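You operate a simulated robot arm through the tools that you are given. There is no shell and no other tool. Be economical: measure what you need, move in short steps, check, and stop when the job is done.

The job below is to be done with a simulated robot arm. You get a single attempt, and the scene is never put back.

JOB
Put the thyme and the basil back in the herb carousel.
Fine: a bay each; finish with the empty bay in the gap.

Only the result counts: the job must be done as asked and must still hold three seconds after the hand-in. Knocking over, shifting, dropping, spilling or breaking anything else fails it.

ROBOT AND FRAMES
A 6-joint arm with a two-finger parallel gripper, fixed in place. Base frame: the origin is at the foot of the arm, x ahead of it, y to its left, z up; the work surface is at about z = 0. Lengths are in mm, angles in degrees, forces in N, time in s.
With the tool pointing down near the work surface it reaches from about 140 to 580 mm from the base axis. Its first joint turns from -66.0 to 66.0 degrees. Payload 2.1 kg.
Tool frame: the origin (TCP) lies between the finger pads and is the grasp point; the fingertips stand 30 mm ahead of it; z points along the fingers, y is the line along which they close. The gripper opens to 94 mm. The fingers are 28 mm wide and 10 mm thick; the gripper's body (50 by 96 mm) begins 55 mm behind the TCP.
Orientation is told as [roll, pitch, yaw] about the base's x, y, z axes, in that order, counted from this pose: with the fingers straight down and closing along the base's y, the tool's x points along the base's -x, its y along +y and its z along -z.

CONTROLS
- The arm moves only by the tool apply_moves. Its argument "motion" is one flat list of numbers, 7 for each row, row after row: the turn, a rotation vector about the tool's x, y, z in degrees, then the shift along the tool's x, y, z in mm, then the opening, from 0 (shut) to 1 (fully open). In form: [ax, ay, az, x, y, z, claw, ax, ay, az, x, y, z, claw, ...]. A call has 1 to 10 rows; each row shifts and turns the commanded pose from where the row before left it, along the tool's axes as they then stand. A row lasts 0.2 s, in which the tool goes at most 50 mm and 8.6 degrees; a call with a longer step from one row to the next is refused whole, and so is a gripper value outside its range. Where a pose cannot be reached the arm comes as near as it can. A force on the tool above 40 N (or 10 N above the force at the start of the call, whichever is more), or a blocked arm, ends the call early, and 0.2 s more pass. Each finger travels about 72 mm/s and halts on what it meets, pressing with about 26 N; the grip force reading is that of the motor and also rises with nothing between the fingers. The clock runs only during rows and for 0.2 s after the last one: add rows that do not move to give the fingers time. The reply holds the time, the measured pose of the TCP, the force on the tool along the base axes, the opening and the grip force, in the units named above and with some noise, and new pictures: "views" is both (left out), scene, wrist or none.
- Cameras (640 x 400 px; columns grow to the right, rows downward): "scene" is fixed at [59.8, -374.9, 489.5]; the picture's right is [0.73, -0.68, 0.00], its down [-0.35, -0.38, -0.85] and it looks along [0.58, 0.62, -0.52] (base axes); focal length 223 px, centre (320, 200). "wrist" rides on the gripper at [76, 14, -103] in the tool frame; the picture's right is [-0.18, 0.98, 0.00], its down [-0.75, -0.14, -0.64] and it looks along [-0.63, -0.12, 0.77] (tool axes); focal length 243 px, centre (320, 200). There is no depth. A picture from a camera that has moved, and an enlarged one, comes with that camera's place and axes in the base frame and with its lens.
- inspect(camera, box): a new picture of the part [left, top, right, bottom] of that camera's present view, enlarged. The clock stands still meanwhile.
- sign_off(): hands the job in; it is judged then, once.

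Work in short steps. Places have to be worked out from the pictures, the camera data and where the tool is seen: move nearer, look again, correct. Check each grasp and each placing, and mend what went wrong. You have 120 turns and 200 pictures in all, those below and enlarged ones among them. Open the gripper and draw the arm clear of the work before you hand the job in, unless the task says otherwise; then end with one line.

The tools are called after "Emit:" as name(argument=value, ...) on one line, values as JSON. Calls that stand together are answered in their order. apply_moves: Moves the arm, as the interface text tells. Its arguments: {"type":"object","properties":{"motion":{"type":"array"},"views":{"type":"string","enum":["both","scene","wrist","none"]}},"required":["motion"]} The other tools are called the same way: inspect (camera, box) takes an enlarged picture of a part of a camera's view; sign_off () hands the job in.

At the start:

```text
time: 0.0
tool_pos: [281.8, 81.4, 400.2]
tcp_rot: [0.0, -0.1, 0.0]
force: [0.7, 0.4, -0.3]
gripper_width: 94.0
finger_force: 0.0
```

scene: 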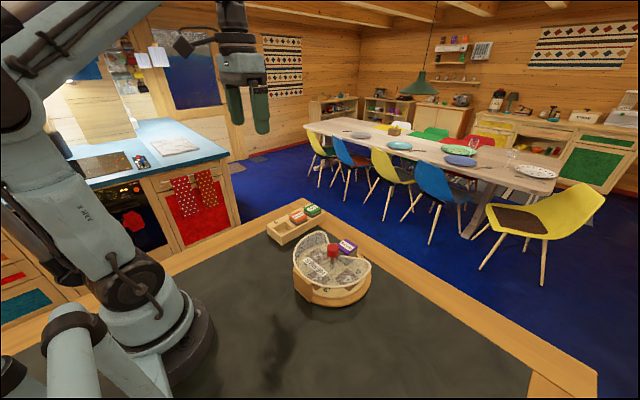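
wrist: 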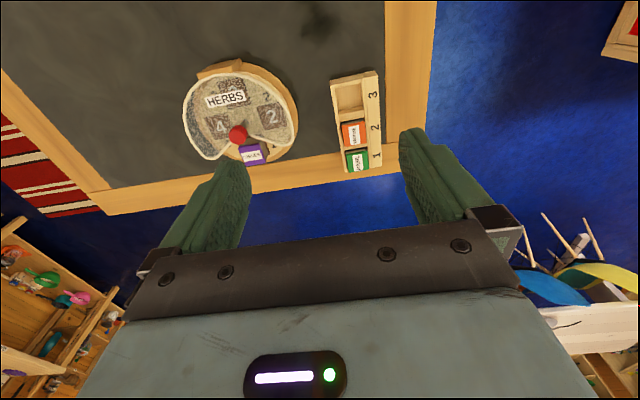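

Let me look closely at the carousel and the tray in both views.

Emit:
inspect(camera="scene", box=[250, 190, 390, 315])

Emit:
inspect(camera="wrist", box=[170, 50, 400, 190])

```text
3.20 times, centred on (320, 252) of scene
camera zoom: at [59.8, -374.9, 489.5], right [0.73, -0.68, 0.0], down [-0.35, -0.38, -0.85], along [0.58, 0.62, -0.52], focal length 714 px, centre (320, 32)
```

zoom: 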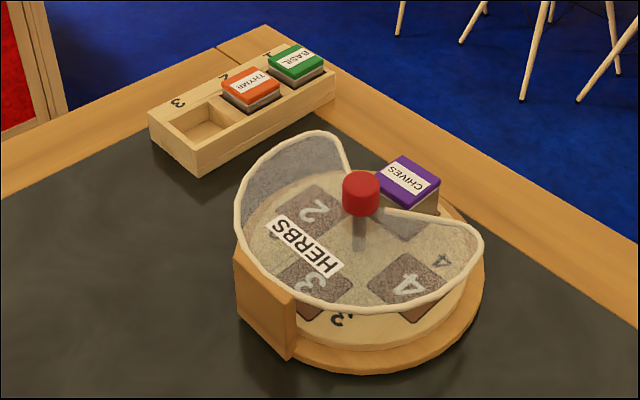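

```text
2.78 times, centred on (285, 120) of wrist
camera zoom: at [206.7, 96.6, 503.3], right [0.18, 0.98, 0.0], down [0.75, -0.14, 0.64], along [0.63, -0.12, -0.77], focal length 675 px, centre (417, 423)
```

zoom: 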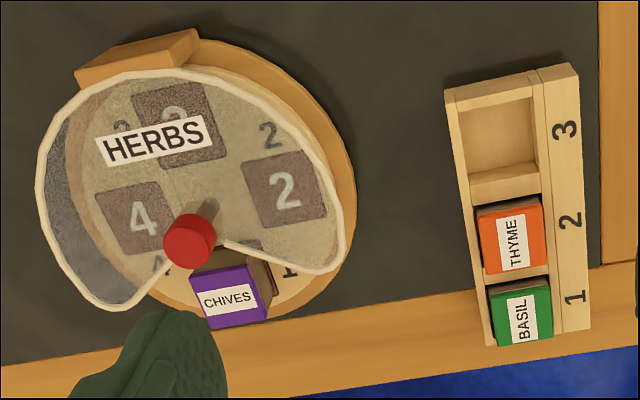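

The two views agree: knob about (372, -90, 78), chives in the gap about (431, -91, top 54), thyme about (428, 124, top 44), basil about (492, 124, top 42). The turntable appears to turn by the knob under a fixed clear cover; I move above the knob to look more closely.

Emit:
apply_moves(motion=[0, 0, 0, -15, -28.5, 35, 1, 0, 0, 0, -15, -28.5, 35, 1, 0, 0, 0, -15, -28.5, 35, 1, 0, 0, 0, -15, -28.5, 35, 1, 0, 0, 0, -15, -28.5, 35, 0.7, 0, 0, 0, -15.5, -28.5, 35, 0.7, 0, 0, 0, 0, 0, 0, 0.7])

```text
time: 1.6
tool_pos: [373.1, -89.9, 189.2]
tcp_rot: [0.0, -0.1, 0.0]
force: [0.5, 0.8, -1.3]
gripper_width: 65.7
finger_force: 0.0
camera wrist: at [298.0, -74.4, 292.7], right [0.18, 0.98, 0.0], down [0.75, -0.14, 0.64], along [0.63, -0.12, -0.77], focal length 243 px, centre (320, 200)
```

scene: 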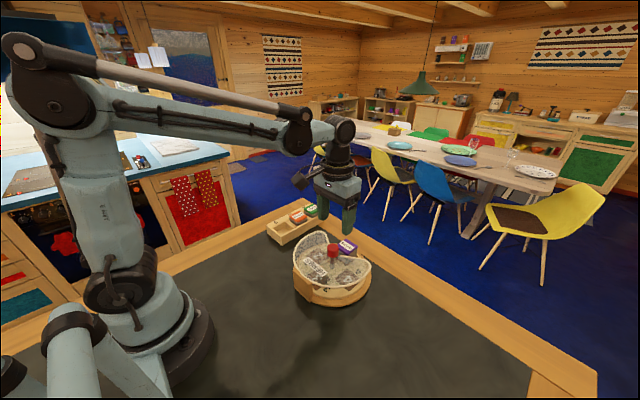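
wrist: 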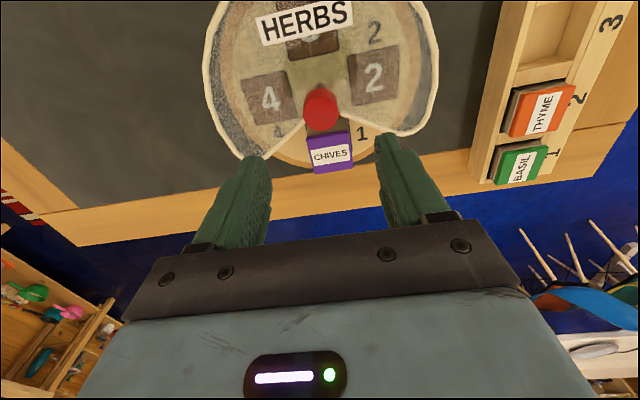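

Emit:
inspect(camera="wrist", box=[190, 0, 450, 180])

Emit:
inspect(camera="scene", box=[280, 220, 380, 310])

```text
2.22 times, centred on (320, 90) of wrist
camera zoom: at [298.0, -74.4, 292.7], right [0.18, 0.98, 0.0], down [0.75, -0.14, 0.64], along [0.63, -0.12, -0.77], focal length 539 px, centre (320, 444)
```

zoom: 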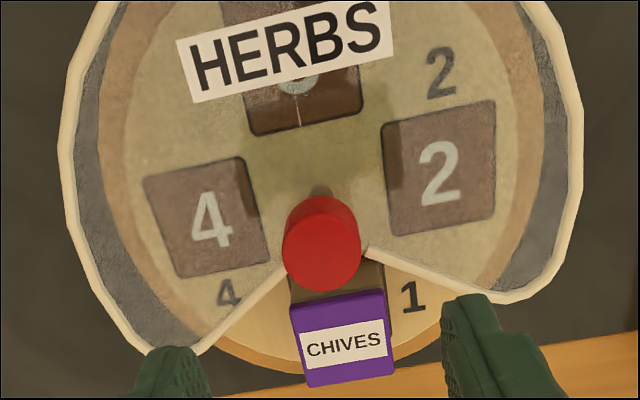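

```text
4.44 times, centred on (330, 265) of scene
camera zoom: at [59.8, -374.9, 489.5], right [0.73, -0.68, 0.0], down [-0.35, -0.38, -0.85], along [0.58, 0.62, -0.52], focal length 992 px, centre (276, -89)
```

zoom: 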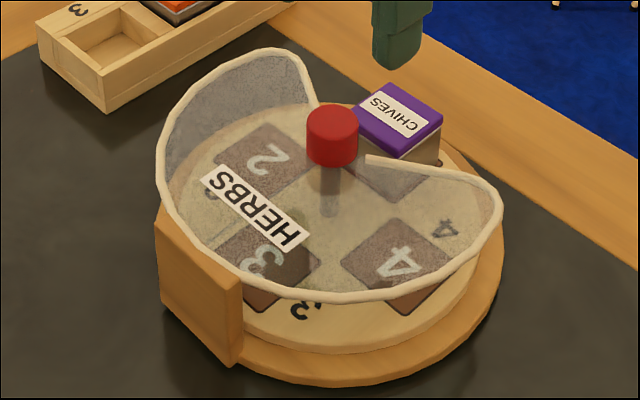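

The cover is a fixed flat plate at about z 60, with a gap of about 115° facing +x. The knob spans about z 69–92. I descend so the tips are at about z 74, then close on the knob.

Emit:
apply_moves(motion=[0, 0, 0, 0.5, 0.2, 30, 0.7, 0, 0, 0, 0, 0, 30, 0.7, 0, 0, 0, 0, 0, 25, 0.7, 0, 0, 0, 0, 0, 0, 0.7])

Emit:
inspect(camera="scene", box=[280, 200, 400, 310])

```text
time: 2.6
tool_pos: [373.4, -88.9, 103.1]
tcp_rot: [0.0, -0.1, 0.0]
force: [0.1, -0.2, 0.8]
gripper_width: 65.6
finger_force: 0.1
camera wrist: at [297.7, -73.5, 207.6], right [0.18, 0.98, 0.0], down [0.75, -0.14, 0.64], along [0.63, -0.12, -0.77], focal length 243 px, centre (320, 200)
```

scene: 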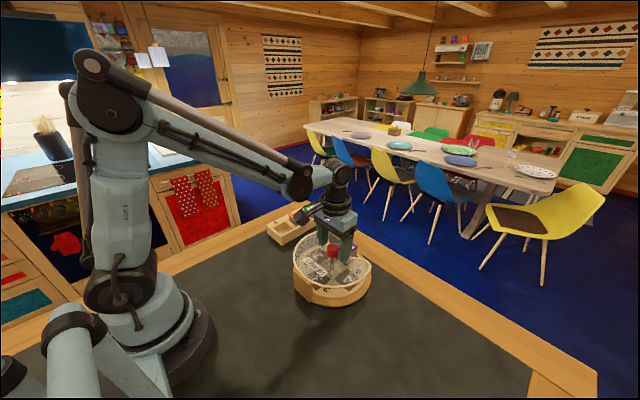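
wrist: 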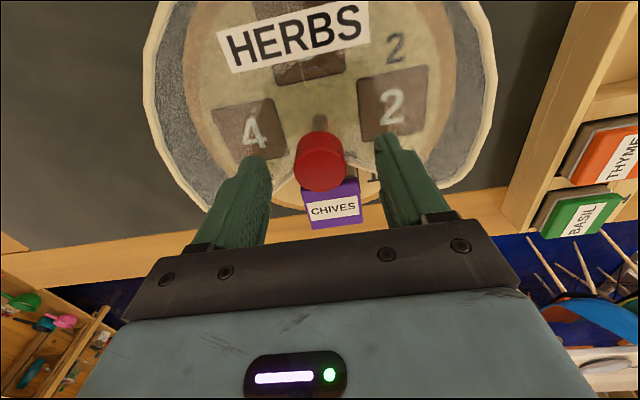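

```text
3.64 times, centred on (340, 255) of scene
camera zoom: at [59.8, -374.9, 489.5], right [0.73, -0.68, 0.0], down [-0.35, -0.38, -0.85], along [0.58, 0.62, -0.52], focal length 812 px, centre (247, 0)
```

zoom: 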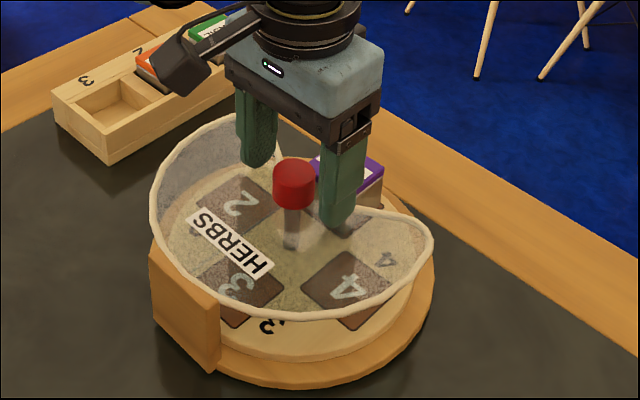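

I check the knob's x against the fingers before closing.

Emit:
inspect(camera="wrist", box=[260, 100, 380, 175])

Emit:
inspect(camera="scene", box=[310, 220, 358, 280])

```text
5.33 times, centred on (320, 138) of wrist
camera zoom: at [297.7, -73.5, 207.6], right [0.18, 0.98, 0.0], down [0.75, -0.14, 0.64], along [0.63, -0.12, -0.77], focal length 1294 px, centre (320, 533)
```

zoom: 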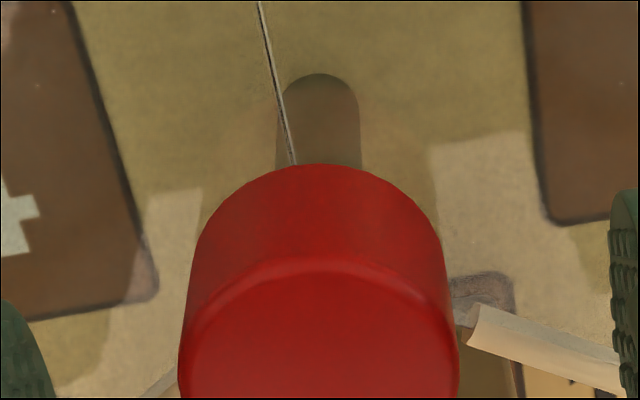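

```text
6.67 times, centred on (334, 250) of scene
camera zoom: at [59.8, -374.9, 489.5], right [0.73, -0.68, 0.0], down [-0.35, -0.38, -0.85], along [0.58, 0.62, -0.52], focal length 1488 px, centre (227, -133)
```

zoom: 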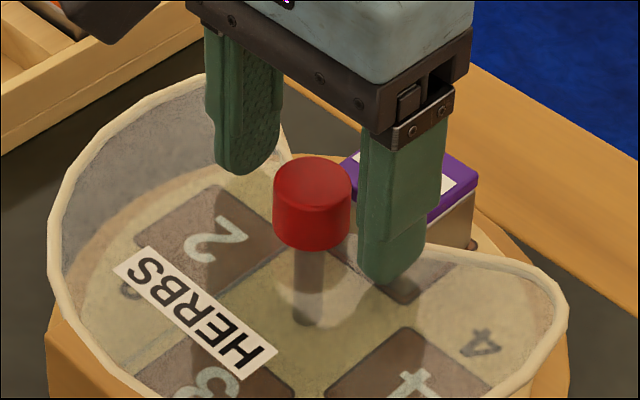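

The knob's axis is about x 372.5, so I shift back 1 mm, close, and check.

Emit:
apply_moves(motion=[0, 0, 0, 1, 0, 0, 0.4, 0, 0, 0, 0, 0, 0, 0.2, 0, 0, 0, 0, 0, 0, 0.2, 0, 0, 0, 0, 0, 0, 0.2], views="none")

```text
time: 3.6
tool_pos: [372.5, -88.4, 104.5]
tcp_rot: [0.1, -0.1, 0.0]
force: [0.3, 2.7, 0.4]
gripper_width: 29.6
finger_force: 26.0
```

Gripped: width 29.6. I turn clockwise (seen from above) by 24° as a test.

Emit:
apply_moves(motion=[0, 0, 8, 0, 0, 0, 0.2, 0, 0, 8, 0, 0, 0, 0.2, 0, 0, 8, 0, 0, 0, 0.2, 0, 0, 0, 0, 0, 0, 0.2], views="scene")

Emit:
inspect(camera="scene", box=[280, 200, 400, 310])

```text
time: 4.6
tool_pos: [371.4, -89.0, 104.9]
tcp_rot: [-0.1, 0.0, -24.1]
force: [-0.3, -1.3, 0.4]
gripper_width: 29.6
finger_force: 25.8
```

scene: 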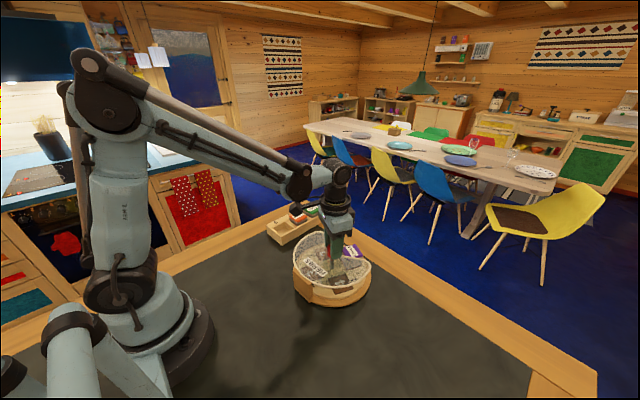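

```text
3.64 times, centred on (340, 255) of scene
camera zoom: at [59.9, -374.9, 489.5], right [0.73, -0.68, 0.0], down [-0.35, -0.38, -0.85], along [0.58, 0.62, -0.52], focal length 812 px, centre (247, 0)
```

zoom: 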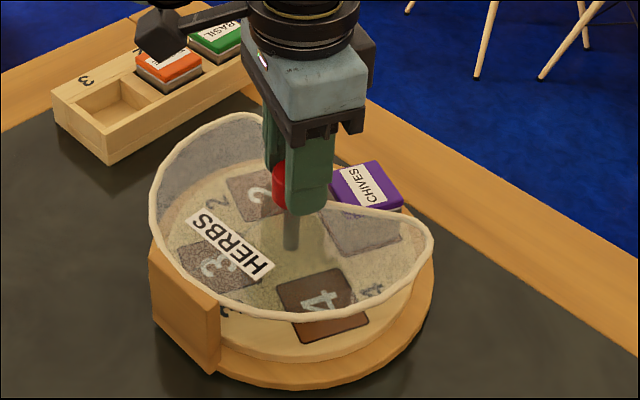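

Disc follows the knob with hardly any force. The label on the cover triangulates to about z 64 and the chives top to 54, so the block should pass under; I go on in small steps and watch.

Emit:
apply_moves(motion=[0, 0, 6, 0, 0, 0, 0.2, 0, 0, 6, 0, 0, 0, 0.2, 0, 0, 6, 0, 0, 0, 0.2, 0, 0, 0, 0, 0, 0, 0.2], views="none")

Emit:
inspect(camera="scene", box=[280, 200, 400, 310])

```text
time: 5.6
tool_pos: [372.3, -89.7, 104.3]
tcp_rot: [0.0, -0.1, -42.0]
force: [-1.7, -1.2, 0.5]
gripper_width: 29.3
finger_force: 25.9
```

```text
3.64 times, centred on (340, 255) of scene
camera zoom: at [59.9, -374.9, 489.5], right [0.73, -0.68, 0.0], down [-0.35, -0.38, -0.85], along [0.58, 0.62, -0.52], focal length 812 px, centre (247, 0)
```

zoom: 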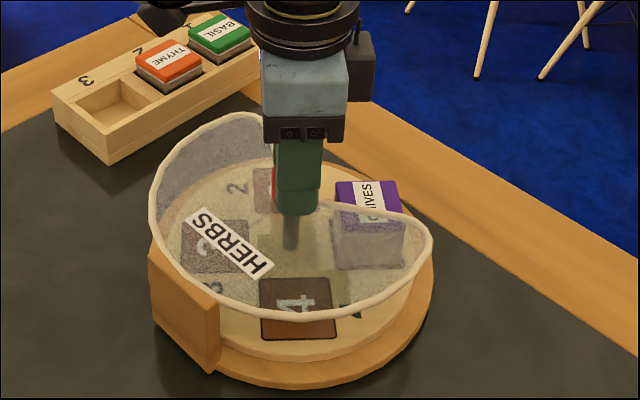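

The chives' top passes cleanly under the cover. I continue to 90°.

Emit:
apply_moves(motion=[0, 0, 8, 0, 0, 0, 0.2, 0, 0, 8, 0, 0, 0, 0.2, 0, 0, 8, 0, 0, 0, 0.2, 0, 0, 8, 0, 0, 0, 0.2, 0, 0, 8, 0, 0, 0, 0.2, 0, 0, 8, 0, 0, 0, 0.2, 0, 0, 0, 0, 0, 0, 0.2, 0, 0, 0, 0, 0, 0, 0.2], views="none")

Emit:
inspect(camera="scene", box=[280, 200, 400, 310])

```text
time: 7.4
tool_pos: [370.5, -90.3, 105.1]
tcp_rot: [-0.1, 0.0, -90.1]
force: [-19.2, -7.0, 16.1]
gripper_width: 29.5
finger_force: 25.5
```

```text
3.64 times, centred on (340, 255) of scene
camera zoom: at [59.8, -374.9, 489.5], right [0.73, -0.68, 0.0], down [-0.35, -0.38, -0.85], along [0.58, 0.62, -0.52], focal length 812 px, centre (247, 0)
```

zoom: 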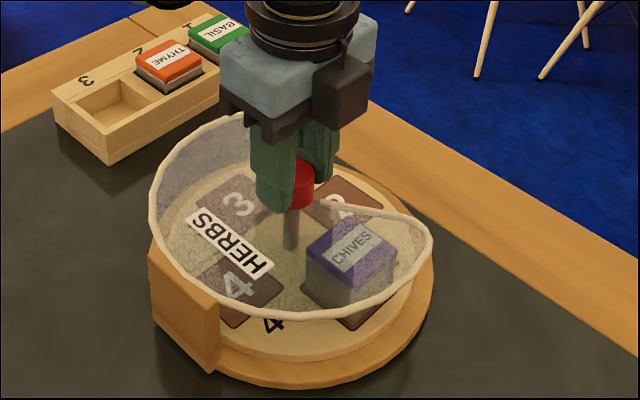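

Turned to 90°, with bay 2 now in the gap; there is some side force from misalignment. I open the gripper, rise, and turn back to yaw 0.

Emit:
apply_moves(motion=[0, 0, 0, 0, 0, 0, 0.4, 0, 0, 0, 0, 0, 0, 0.65, 0, 0, 0, 0, 0, 0, 0.65, 0, 0, 0, 0, 0, -30, 0.65, 0, 0, 0, 0, 0, -45, 0.65, 0, 0, 0, 0, 0, -45, 0.65], views="wrist")

Emit:
inspect(camera="scene", box=[280, 200, 400, 310])

```text
time: 8.8
tool_pos: [372.0, -90.0, 225.7]
tcp_rot: [0.1, 0.0, -89.9]
force: [0.5, 0.3, -0.4]
gripper_width: 61.0
finger_force: 0.1
camera wrist: at [386.5, -11.7, 328.4], right [0.98, -0.18, 0.0], down [-0.14, -0.75, 0.64], along [-0.12, -0.63, -0.77], focal length 243 px, centre (320, 200)
```

wrist: 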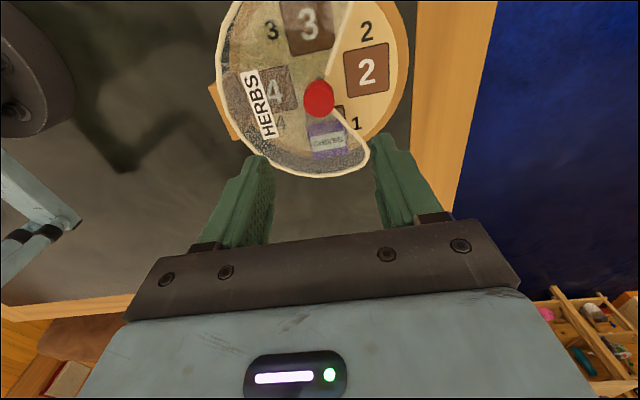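

```text
3.64 times, centred on (340, 255) of scene
camera zoom: at [59.8, -374.9, 489.5], right [0.73, -0.68, 0.0], down [-0.35, -0.38, -0.85], along [0.58, 0.62, -0.52], focal length 812 px, centre (247, 0)
```

zoom: 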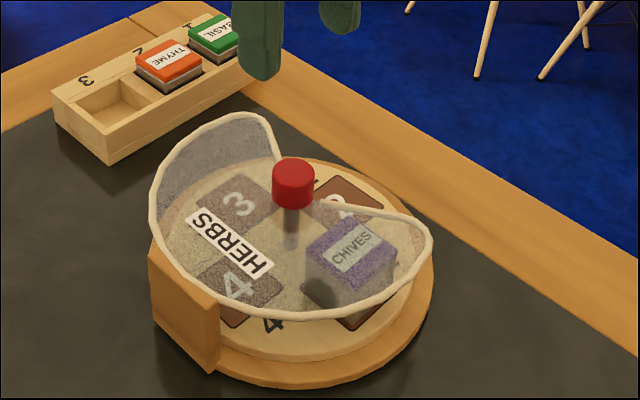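

Bay 2 sits open in the gap. I take an enlarged wrist picture to measure its centre and squareness.

Emit:
inspect(camera="wrist", box=[290, 20, 430, 150])

```text
3.08 times, centred on (360, 85) of wrist
camera zoom: at [386.5, -11.7, 328.4], right [0.98, -0.18, 0.0], down [-0.14, -0.75, 0.64], along [-0.12, -0.63, -0.77], focal length 746 px, centre (197, 554)
```

zoom: 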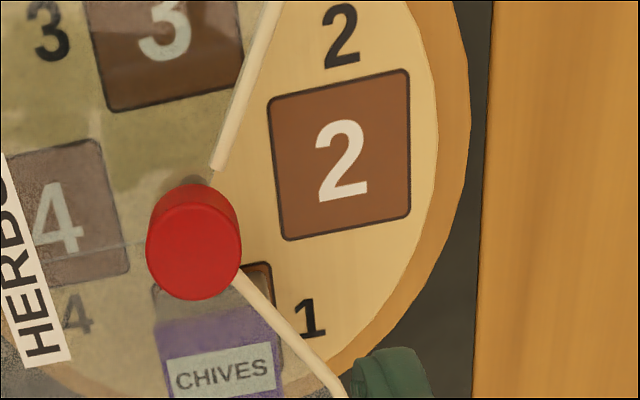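

Bay 2 is square with the axes, about 49 mm across, centre about (427.5, -88.5), floor z about 17. I turn the wrist back, then go to the thyme.

Emit:
apply_moves(motion=[0, 0, -8.5, 0, 0, 0, 0.7, 0, 0, -8.5, 0, 0, 0, 0.7, 0, 0, -8.5, 0, 0, 0, 0.7, 0, 0, -8.5, 0, 0, 0, 0.7, 0, 0, -8.5, 0, 0, 0, 0.7, 0, 0, -8.5, 0, 0, 0, 0.7, 0, 0, -8.5, 0, 0, 0, 0.7, 0, 0, -8.5, 0, 0, 0, 0.7, 0, 0, -8.5, 0, 0, 0, 0.7, 0, 0, -8.5, 0, 0, 0, 0.7], views="none")

Emit:
apply_moves(motion=[0, 0, -4.9, 0, 0, 0, 0.75, 0, 0, 0, -10, 42, 10, 0.75, 0, 0, 0, -10, 43, 10, 0.75, 0, 0, 0, -10, 43, 15, 0.75, 0, 0, 0, -11, 43, 20, 0.75, 0, 0, 0, -15, 43, 15, 0.75, 0, 0, 0, 0, 0, 0, 0.75, 0, 0, 0, 0, 0, 0, 0.75])

```text
time: 11.0
tool_pos: [371.9, -89.7, 225.1]
tcp_rot: [0.0, -0.1, -4.7]
force: [0.0, -0.2, -0.4]
gripper_width: 66.1
finger_force: 0.0
```

```text
time: 12.8
tool_pos: [427.8, 125.7, 156.7]
tcp_rot: [0.0, -0.1, 0.0]
force: [0.3, -0.4, -0.2]
gripper_width: 70.5
finger_force: 0.0
camera wrist: at [352.8, 140.6, 259.5], right [0.19, 0.98, 0.0], down [0.75, -0.14, 0.64], along [0.63, -0.12, -0.77], focal length 243 px, centre (320, 200)
```

scene: 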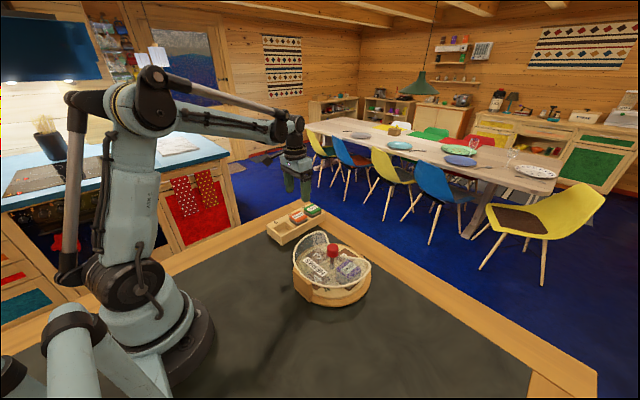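
wrist: 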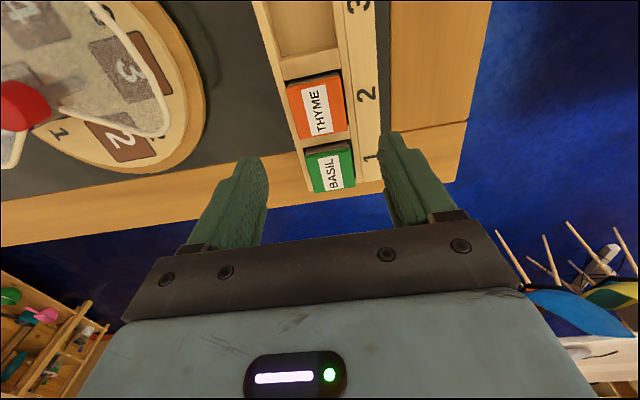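

Emit:
inspect(camera="wrist", box=[240, 30, 400, 200])

Emit:
inspect(camera="scene", box=[260, 190, 340, 250])

```text
2.35 times, centred on (320, 115) of wrist
camera zoom: at [352.8, 140.6, 259.5], right [0.19, 0.98, 0.0], down [0.75, -0.14, 0.64], along [0.63, -0.12, -0.77], focal length 571 px, centre (320, 400)
```

zoom: 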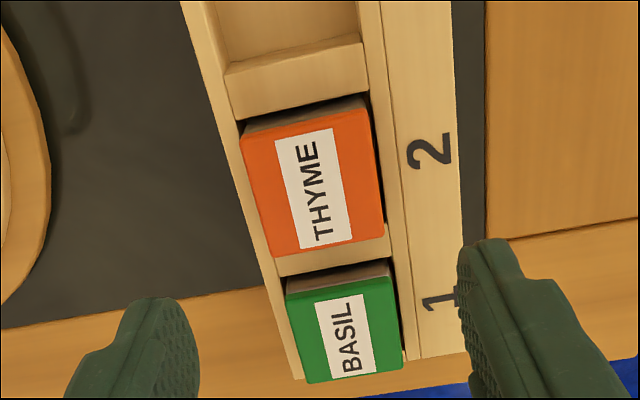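

```text
6.67 times, centred on (300, 220) of scene
camera zoom: at [59.8, -374.9, 489.5], right [0.73, -0.68, 0.0], down [-0.35, -0.38, -0.85], along [0.58, 0.62, -0.52], focal length 1488 px, centre (453, 67)
```

zoom: 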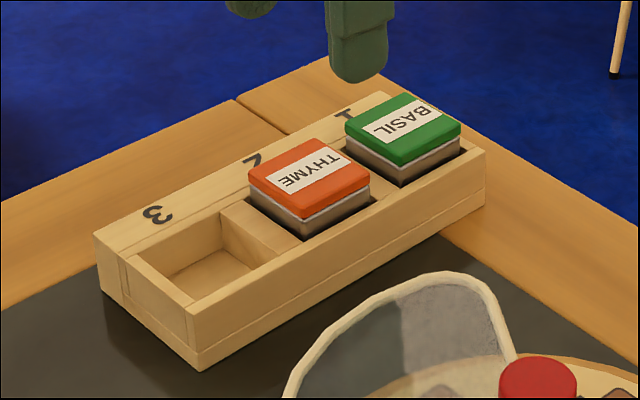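

Thyme's top is about 46 mm square, centre about (428.3, 125.4), and stands about 13 mm out of the tray. I descend to TCP z about 70 and look.

Emit:
apply_moves(motion=[0, 0, 0, -0.5, -0.3, 30, 0.75, 0, 0, 0, 0, 0, 30, 0.75, 0, 0, 0, 0, 0, 26, 0.75, 0, 0, 0, 0, 0, 0, 0.75], views="wrist")

Emit:
inspect(camera="scene", box=[260, 190, 340, 250])

```text
time: 13.8
tool_pos: [427.6, 122.2, 70.3]
tcp_rot: [0.0, -0.1, -0.1]
force: [-0.4, 0.1, -0.2]
gripper_width: 70.7
finger_force: 0.0
camera wrist: at [353.2, 139.6, 172.7], right [0.18, 0.98, 0.0], down [0.75, -0.14, 0.64], along [0.63, -0.12, -0.77], focal length 243 px, centre (320, 200)
```

wrist: 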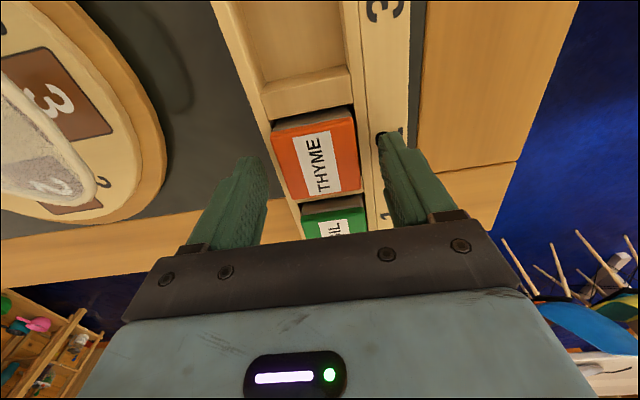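

```text
6.67 times, centred on (300, 220) of scene
camera zoom: at [59.8, -374.9, 489.5], right [0.73, -0.68, 0.0], down [-0.35, -0.38, -0.85], along [0.58, 0.62, -0.52], focal length 1488 px, centre (453, 67)
```

zoom: 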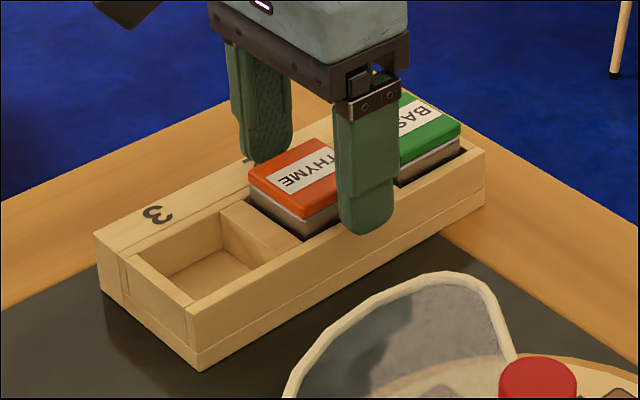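

The rim triangulates to z about 32, so I lower the tips to about 35 and close on the thyme.

Emit:
apply_moves(motion=[0, 0, 0, 0, 0, 5, 0.75, 0, 0, 0, 0, 0, 0, 0.55, 0, 0, 0, 0, 0, 0, 0.4, 0, 0, 0, 0, 0, 0, 0.4, 0, 0, 0, 0, 0, 0, 0.4], views="wrist")

Emit:
inspect(camera="scene", box=[260, 190, 340, 250])

```text
time: 14.4
tool_pos: [428.9, 126.1, 64.7]
tcp_rot: [0.4, 0.0, -0.1]
force: [-1.1, -4.3, 13.8]
gripper_width: 61.7
finger_force: 8.7
stopped in row 2: the force on the tool passed its limit (the readings are from after the stop); the commanded pose is now the measured one
camera wrist: at [353.5, 140.4, 169.3], right [0.19, 0.98, 0.01], down [0.75, -0.15, 0.64], along [0.63, -0.11, -0.77], focal length 243 px, centre (320, 200)
```

wrist: 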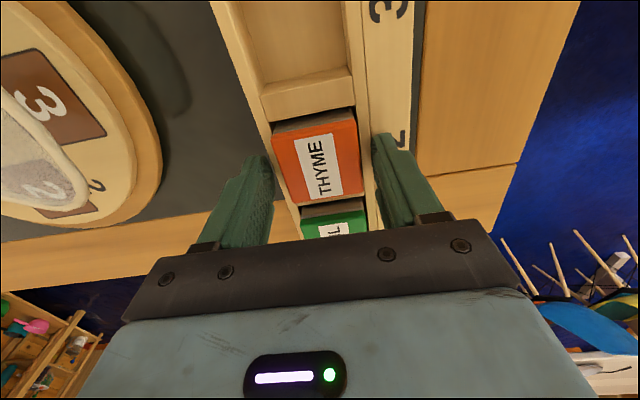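

```text
6.67 times, centred on (300, 220) of scene
camera zoom: at [59.8, -374.9, 489.5], right [0.73, -0.68, 0.0], down [-0.35, -0.38, -0.85], along [0.58, 0.63, -0.52], focal length 1488 px, centre (453, 67)
```

zoom: 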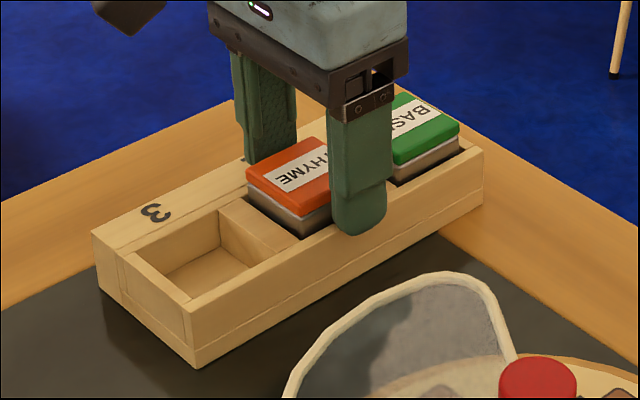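

The -y finger met the tray's rim (rim is about z 36). I open a little and back off upward 5 mm at once, then look.

Emit:
apply_moves(motion=[-0.4, 0, 0, 0, 0, -2, 0.7, 0, 0, 0, 0, -0.7, -3.5, 0.72, 0, 0, 0, 0, 0, 0, 0.72], views="wrist")

Emit:
inspect(camera="scene", box=[260, 190, 340, 250])

Emit:
inspect(camera="wrist", box=[200, 90, 440, 240])

```text
time: 15.2
tool_pos: [428.8, 124.1, 70.8]
tcp_rot: [0.8, 0.0, 0.0]
force: [-0.3, -0.4, 0.2]
gripper_width: 67.7
finger_force: 0.1
camera wrist: at [353.3, 139.2, 174.5], right [0.18, 0.98, 0.01], down [0.75, -0.15, 0.64], along [0.63, -0.11, -0.77], focal length 243 px, centre (320, 200)
```

wrist: 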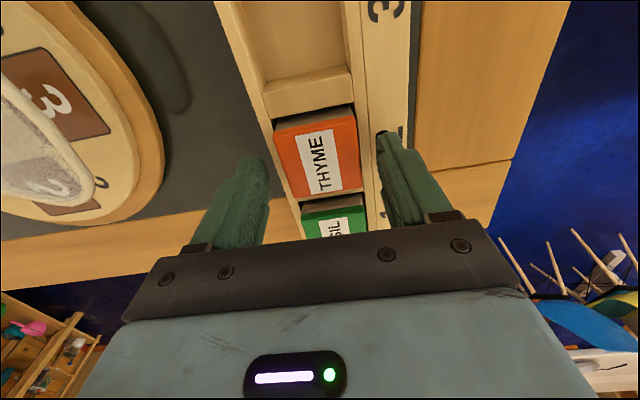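

```text
6.67 times, centred on (300, 220) of scene
camera zoom: at [59.8, -374.9, 489.5], right [0.73, -0.68, 0.0], down [-0.35, -0.38, -0.85], along [0.58, 0.62, -0.52], focal length 1488 px, centre (453, 67)
```

zoom: 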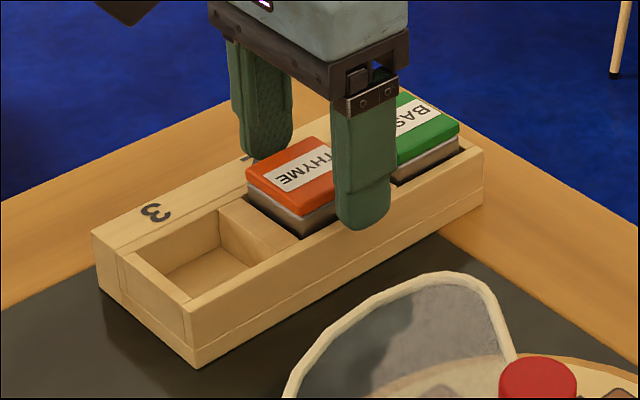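

```text
2.67 times, centred on (320, 165) of wrist
camera zoom: at [353.3, 139.2, 174.5], right [0.18, 0.98, 0.01], down [0.75, -0.15, 0.64], along [0.63, -0.11, -0.77], focal length 647 px, centre (320, 293)
```

zoom: 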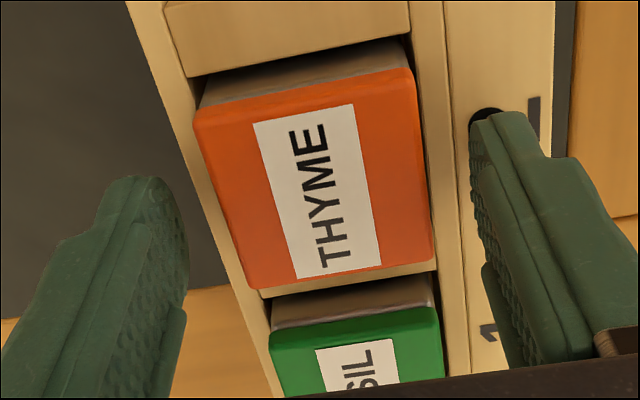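

The tray shifted by about 1 mm at most. I level the tool and close with the tips near z 40, just above the rim.

Emit:
apply_moves(motion=[0.8, 0, 0, 0, 0.5, 0, 0.72, 0, 0, 0, 0, 0, 0, 0.6, 0, 0, 0, 0, 0, 0, 0.52], views="wrist")

Emit:
inspect(camera="scene", box=[260, 190, 340, 250])

Emit:
inspect(camera="wrist", box=[200, 90, 440, 240])

```text
time: 16.0
tool_pos: [427.7, 125.6, 70.2]
tcp_rot: [-0.1, 0.0, -0.1]
force: [0.2, 1.0, -0.2]
gripper_width: 48.7
finger_force: 0.0
camera wrist: at [353.4, 141.5, 174.2], right [0.18, 0.98, 0.0], down [0.75, -0.14, 0.64], along [0.63, -0.12, -0.77], focal length 243 px, centre (320, 200)
```

wrist: 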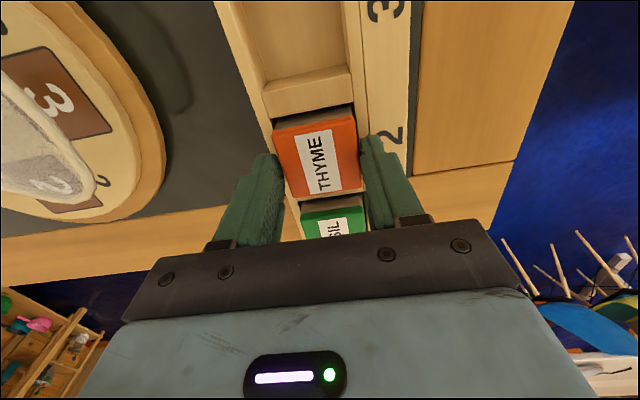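

```text
6.67 times, centred on (300, 220) of scene
camera zoom: at [59.8, -374.9, 489.5], right [0.73, -0.68, 0.0], down [-0.35, -0.38, -0.85], along [0.58, 0.62, -0.52], focal length 1488 px, centre (453, 67)
```

zoom: 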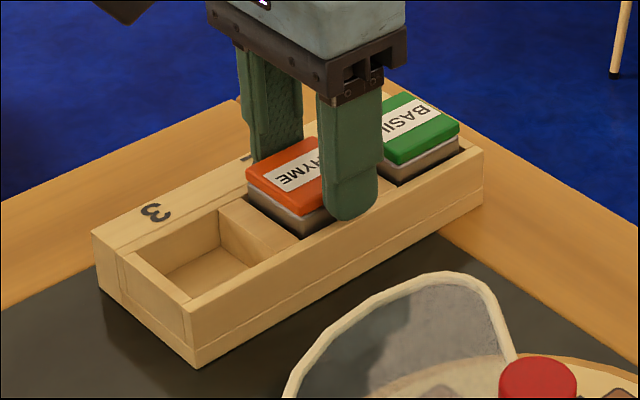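

```text
2.67 times, centred on (320, 165) of wrist
camera zoom: at [353.4, 141.5, 174.2], right [0.18, 0.98, 0.0], down [0.75, -0.14, 0.64], along [0.63, -0.12, -0.77], focal length 647 px, centre (320, 293)
```

zoom: 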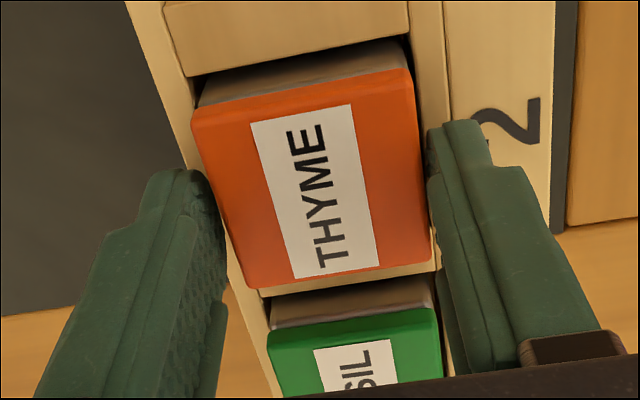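

Fingers flank the block above the rim with no contact forces. I close fully.

Emit:
apply_moves(motion=[0, 0, 0, 0, 0, 0, 0.4, 0, 0, 0, 0, 0, 0, 0.4, 0, 0, 0, 0, 0, 0, 0.35], views="none")

```text
time: 16.8
tool_pos: [428.5, 125.5, 71.9]
tcp_rot: [-0.1, 0.0, 0.0]
force: [0.2, -0.3, 0.3]
gripper_width: 44.0
finger_force: 26.5
```

Gripped at 44 mm width. I lift slowly 10 mm, then 40 mm, and check.

Emit:
apply_moves(motion=[0, 0, 0, 0, 0, -5, 0.35, 0, 0, 0, 0, 0, -10, 0.35, 0, 0, 0, 0, 0, -20, 0.35, 0, 0, 0, 0, 0, -25, 0.35, 0, 0, 0, 0, 0, 0, 0.35], views="wrist")

Emit:
inspect(camera="scene", box=[260, 165, 340, 250])

```text
time: 18.0
tool_pos: [429.0, 125.2, 131.7]
tcp_rot: [-0.1, -0.1, 0.0]
force: [-0.3, 0.7, 0.2]
gripper_width: 33.0
finger_force: 0.1
camera wrist: at [353.2, 141.6, 234.9], right [0.18, 0.98, 0.0], down [0.75, -0.14, 0.64], along [0.63, -0.12, -0.77], focal length 243 px, centre (320, 200)
```

wrist: 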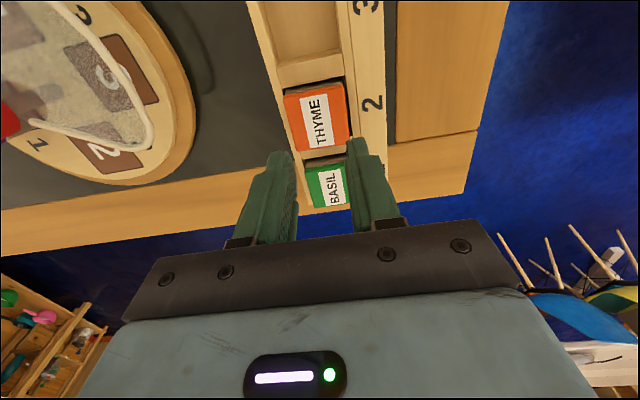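

```text
4.71 times, centred on (300, 208) of scene
camera zoom: at [59.8, -374.9, 489.5], right [0.73, -0.68, 0.0], down [-0.35, -0.38, -0.85], along [0.58, 0.62, -0.52], focal length 1050 px, centre (414, 165)
```

zoom: 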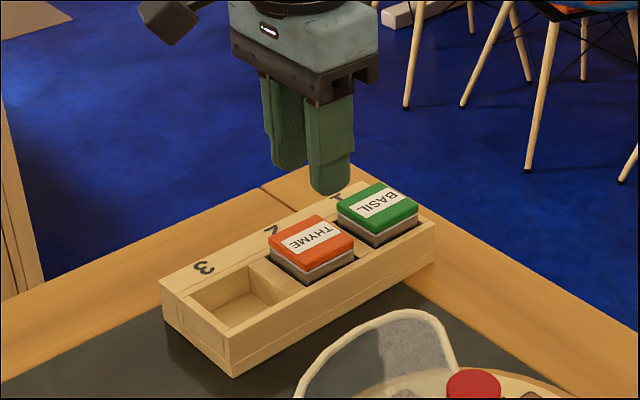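

The grip slipped off the bevelled lid edge; the thyme is still in its slot. I measure heights in finer pictures before retrying.

Emit:
inspect(camera="scene", box=[290, 200, 330, 230])

Emit:
inspect(camera="wrist", box=[270, 70, 370, 160])

```text
13.33 times, centred on (310, 215) of scene
camera zoom: at [59.8, -374.9, 489.5], right [0.73, -0.68, 0.0], down [-0.35, -0.38, -0.85], along [0.58, 0.62, -0.52], focal length 2976 px, centre (453, 0)
```

zoom: 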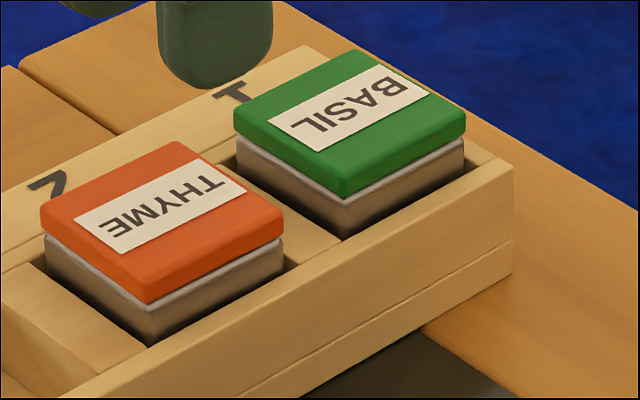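

```text
4.44 times, centred on (320, 115) of wrist
camera zoom: at [353.2, 141.6, 234.9], right [0.18, 0.98, 0.0], down [0.75, -0.14, 0.64], along [0.63, -0.12, -0.77], focal length 1078 px, centre (320, 578)
```

zoom: 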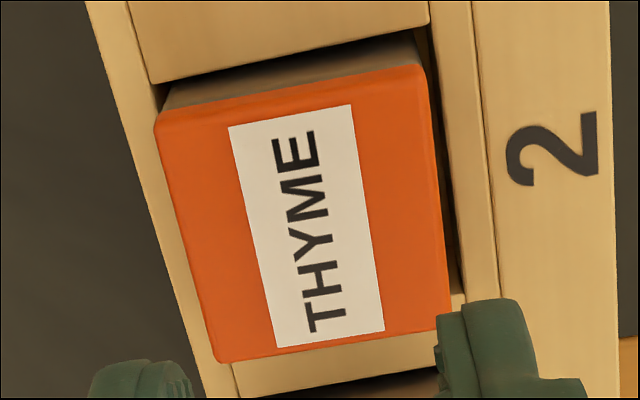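

The fine triangulation puts the lid top at z about 48.7 and the rim about 35–36, so tips at 37 give about 11 mm of overlap. I come down with a narrow opening above the rim and stop at TCP about 69 first.

Emit:
apply_moves(motion=[0, 0, 0, 0, 0, 0, 0.56, 0, 0, 0, 0, 0, 25, 0.56, 0, 0, 0, 0, 0, 25, 0.56, 0, 0, 0, 0, 0, 12, 0.56, 0, 0, 0, 0, 0, 0, 0.56], views="none")

Emit:
apply_moves(motion=[0, 0, 0, 0, 0, 1, 0.56, 0, 0, 0, 0, 0, 1, 0.56, 0, 0, 0, 0, 0, 0, 0.56], views="none")

Emit:
inspect(camera="scene", box=[280, 195, 330, 235])

```text
time: 19.2
tool_pos: [428.4, 125.7, 68.9]
tcp_rot: [-0.1, 0.0, 0.0]
force: [-0.1, 0.0, 0.5]
gripper_width: 52.6
finger_force: 0.1
```

```text
time: 20.0
tool_pos: [428.8, 125.4, 66.9]
tcp_rot: [0.0, -0.1, 0.0]
force: [0.4, -0.4, -0.1]
gripper_width: 52.5
finger_force: 0.0
```

```text
10.00 times, centred on (305, 215) of scene
camera zoom: at [59.8, -374.9, 489.5], right [0.73, -0.68, 0.0], down [-0.35, -0.38, -0.85], along [0.58, 0.62, -0.52], focal length 2232 px, centre (470, 50)
```

zoom: 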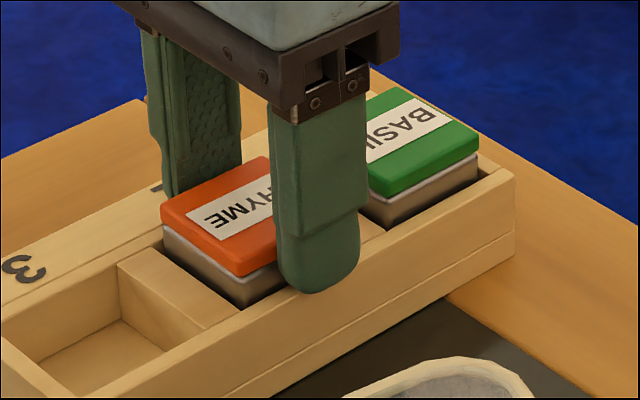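

No contact at z 67, tips just over the rim. I close here.

Emit:
apply_moves(motion=[0, 0, 0, 0, 0, 0, 0.5, 0, 0, 0, 0, 0, 0, 0.3, 0, 0, 0, 0, 0, 0, 0, 0, 0, 0, 0, 0, 0, 0], views="none")

Emit:
apply_moves(motion=[0, 0, 0, 0, 0, -1, 0, 0, 0, 0, 0, 0, -2, 0, 0, 0, 0, 0, 0, -2, 0, 0, 0, 0, 0, 0, -3, 0], views="none")

Emit:
inspect(camera="scene", box=[280, 195, 330, 235])

```text
time: 21.0
tool_pos: [427.6, 125.4, 65.4]
tcp_rot: [-0.1, 0.0, 0.0]
force: [-0.1, 0.1, 0.3]
gripper_width: 44.1
finger_force: 26.0
```

```text
time: 22.0
tool_pos: [428.8, 124.9, 75.9]
tcp_rot: [-0.1, -0.1, 0.1]
force: [-0.5, 0.2, -1.3]
gripper_width: 43.8
finger_force: 26.0
```

```text
10.00 times, centred on (305, 215) of scene
camera zoom: at [59.8, -374.9, 489.5], right [0.73, -0.68, 0.0], down [-0.35, -0.38, -0.85], along [0.58, 0.62, -0.52], focal length 2232 px, centre (470, 50)
```

zoom: 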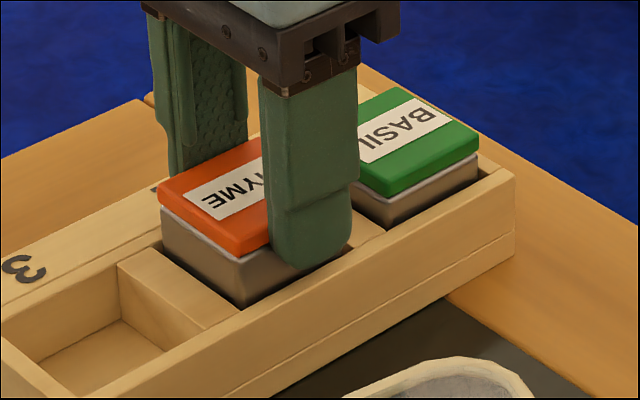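

The thyme lifts with the gripper. I raise it further gently and verify.

Emit:
apply_moves(motion=[0, 0, 0, 0, 0, -6, 0, 0, 0, 0, 0, 0, -10, 0, 0, 0, 0, 0, 0, -12, 0, 0, 0, 0, 0, 0, -14, 0, 0, 0, 0, 0, 0, -14, 0, 0, 0, 0, 0, 0, -14, 0, 0, 0, 0, 0, 0, -10, 0, 0, 0, 0, 0, 0, 0, 0], views="wrist")

Emit:
inspect(camera="scene", box=[260, 155, 340, 250])

```text
time: 23.8
tool_pos: [427.9, 125.6, 155.0]
tcp_rot: [-0.1, 0.0, 0.0]
force: [-0.6, 0.0, -0.3]
gripper_width: 44.2
finger_force: 26.3
camera wrist: at [352.8, 141.3, 258.6], right [0.18, 0.98, 0.0], down [0.75, -0.14, 0.64], along [0.63, -0.12, -0.77], focal length 243 px, centre (320, 200)
```

wrist: 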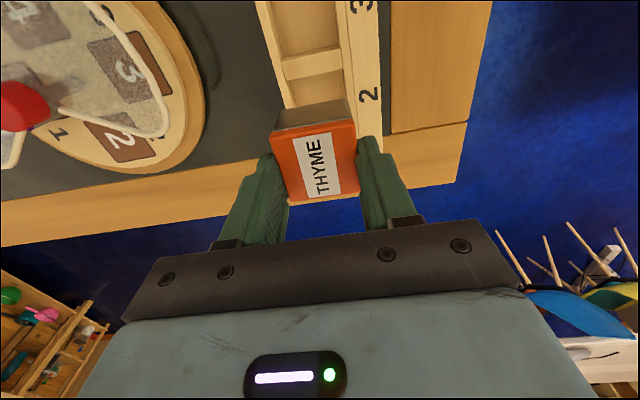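

```text
4.21 times, centred on (300, 202) of scene
camera zoom: at [59.8, -374.9, 489.5], right [0.73, -0.68, 0.0], down [-0.35, -0.38, -0.85], along [0.58, 0.62, -0.52], focal length 940 px, centre (404, 190)
```

zoom: 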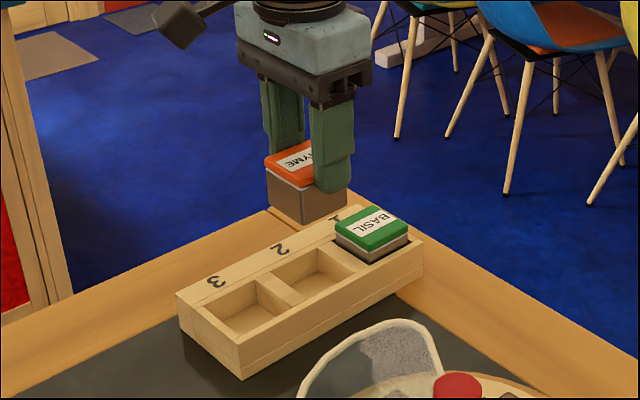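

Secure grip. I carry it at this height to above bay 2 at y about -88.5.

Emit:
apply_moves(motion=[0, 0, 0, 0, -12, 0, 0, 0, 0, 0, 0, -25, 0, 0, 0, 0, 0, 0, -28, 0, 0, 0, 0, 0, 0, -28, 0, 0, 0, 0, 0, 0, -28, 0, 0, 0, 0, 0, 0, -28, 0, 0, 0, 0, 0, 0, -28, 0, 0, 0, 0, 0, 0, -22, 0, 0, 0, 0, 0, 0, -14.5, 0, 0, 0, 0, 0, 0, 0, 0, 0])

Emit:
inspect(camera="scene", box=[280, 190, 400, 310])

```text
time: 26.0
tool_pos: [428.9, -89.0, 154.6]
tcp_rot: [0.0, 0.0, 0.0]
force: [0.0, 1.4, -0.6]
gripper_width: 44.1
finger_force: 26.0
camera wrist: at [353.6, -72.8, 258.7], right [0.18, 0.98, 0.0], down [0.75, -0.14, 0.64], along [0.63, -0.12, -0.77], focal length 243 px, centre (320, 200)
```

scene: 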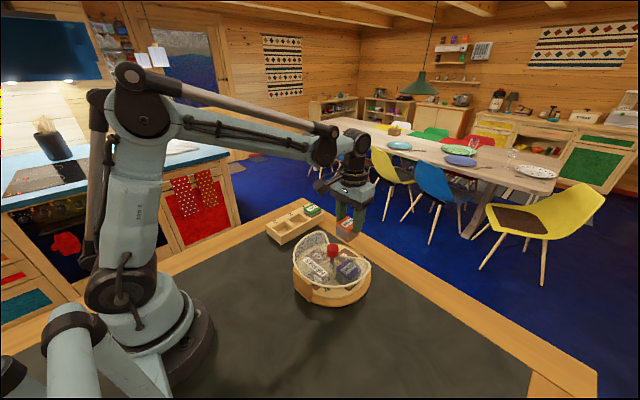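
wrist: 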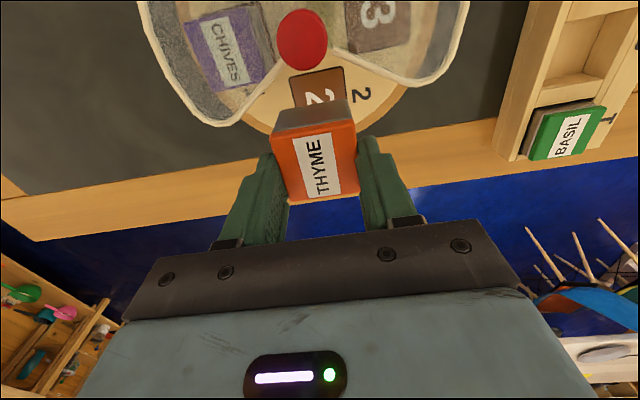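

```text
3.33 times, centred on (340, 250) of scene
camera zoom: at [59.8, -374.9, 489.5], right [0.73, -0.68, 0.0], down [-0.35, -0.38, -0.85], along [0.58, 0.62, -0.52], focal length 744 px, centre (253, 33)
```

zoom: 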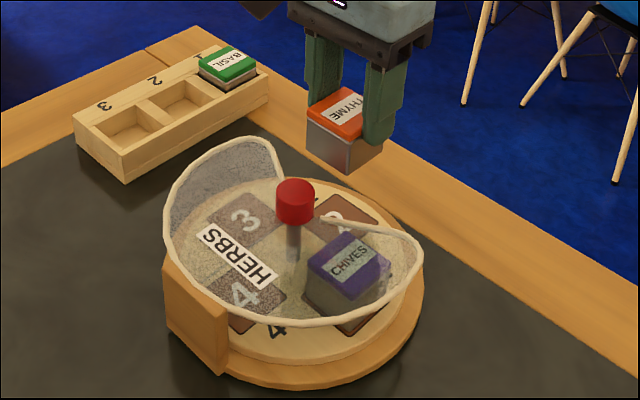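

I check alignment of bay 2 with the block in an enlarged wrist view.

Emit:
inspect(camera="wrist", box=[250, 50, 390, 205])

```text
2.58 times, centred on (320, 128) of wrist
camera zoom: at [353.6, -72.8, 258.7], right [0.18, 0.98, 0.0], down [0.75, -0.14, 0.64], along [0.63, -0.12, -0.77], focal length 626 px, centre (320, 387)
```

zoom: 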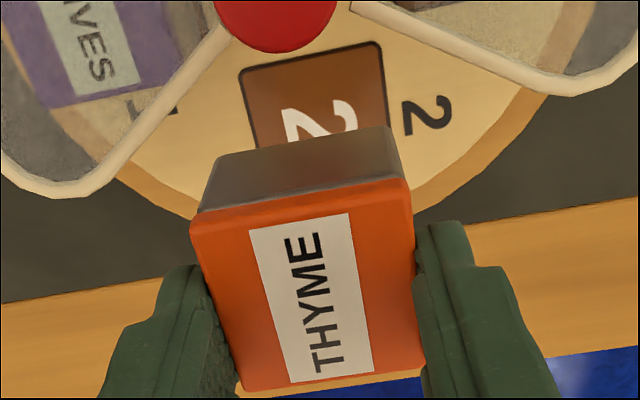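

Block and bay differ by about +1 mm in x and y. I correct that and descend to about 8 mm above seat.

Emit:
apply_moves(motion=[0, 0, 0, -0.8, 1, 0, 0, 0, 0, 0, 0, 0, 12, 0, 0, 0, 0, 0, 0, 15, 0, 0, 0, 0, 0, 0, 15, 0, 0, 0, 0, 0, 0, 15, 0, 0, 0, 0, 0, 0, 12, 0, 0, 0, 0, 0, 0, 6, 0, 0, 0, 0, 0, 0, 0, 0], views="wrist")

Emit:
inspect(camera="scene", box=[300, 210, 390, 290])

Emit:
inspect(camera="wrist", box=[250, 50, 390, 205])

```text
time: 27.8
tool_pos: [429.9, -88.1, 79.8]
tcp_rot: [-0.1, 0.0, 0.0]
force: [0.0, 1.2, -0.1]
gripper_width: 44.0
finger_force: 26.2
camera wrist: at [354.1, -71.5, 183.3], right [0.18, 0.98, 0.0], down [0.75, -0.14, 0.64], along [0.63, -0.12, -0.77], focal length 243 px, centre (320, 200)
```

wrist: 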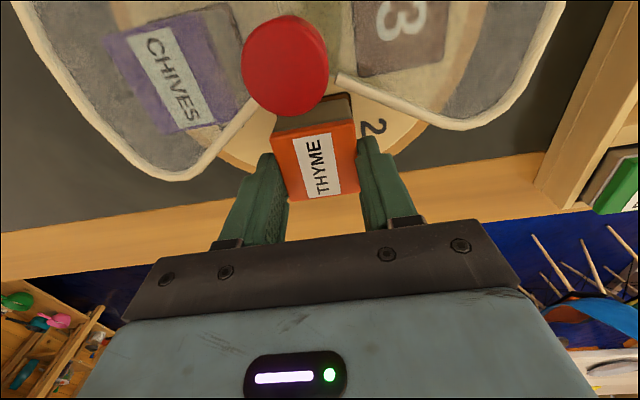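

```text
5.00 times, centred on (345, 250) of scene
camera zoom: at [59.8, -374.9, 489.5], right [0.73, -0.68, 0.0], down [-0.35, -0.38, -0.85], along [0.58, 0.62, -0.52], focal length 1116 px, centre (195, -50)
```

zoom: 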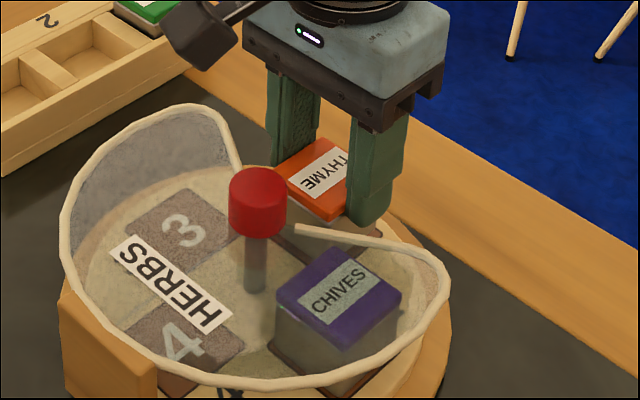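

```text
2.58 times, centred on (320, 128) of wrist
camera zoom: at [354.1, -71.5, 183.3], right [0.18, 0.98, 0.0], down [0.75, -0.14, 0.64], along [0.63, -0.12, -0.77], focal length 626 px, centre (320, 387)
```

zoom: 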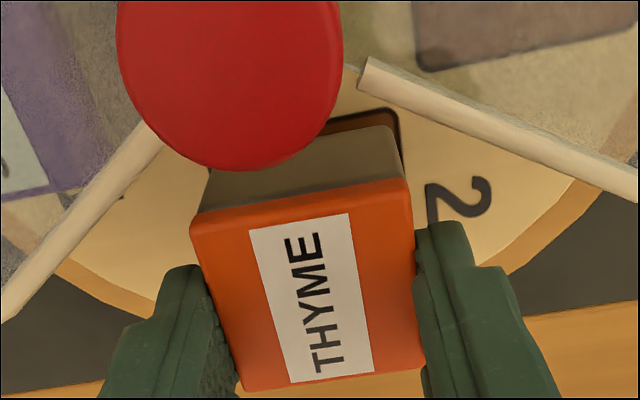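

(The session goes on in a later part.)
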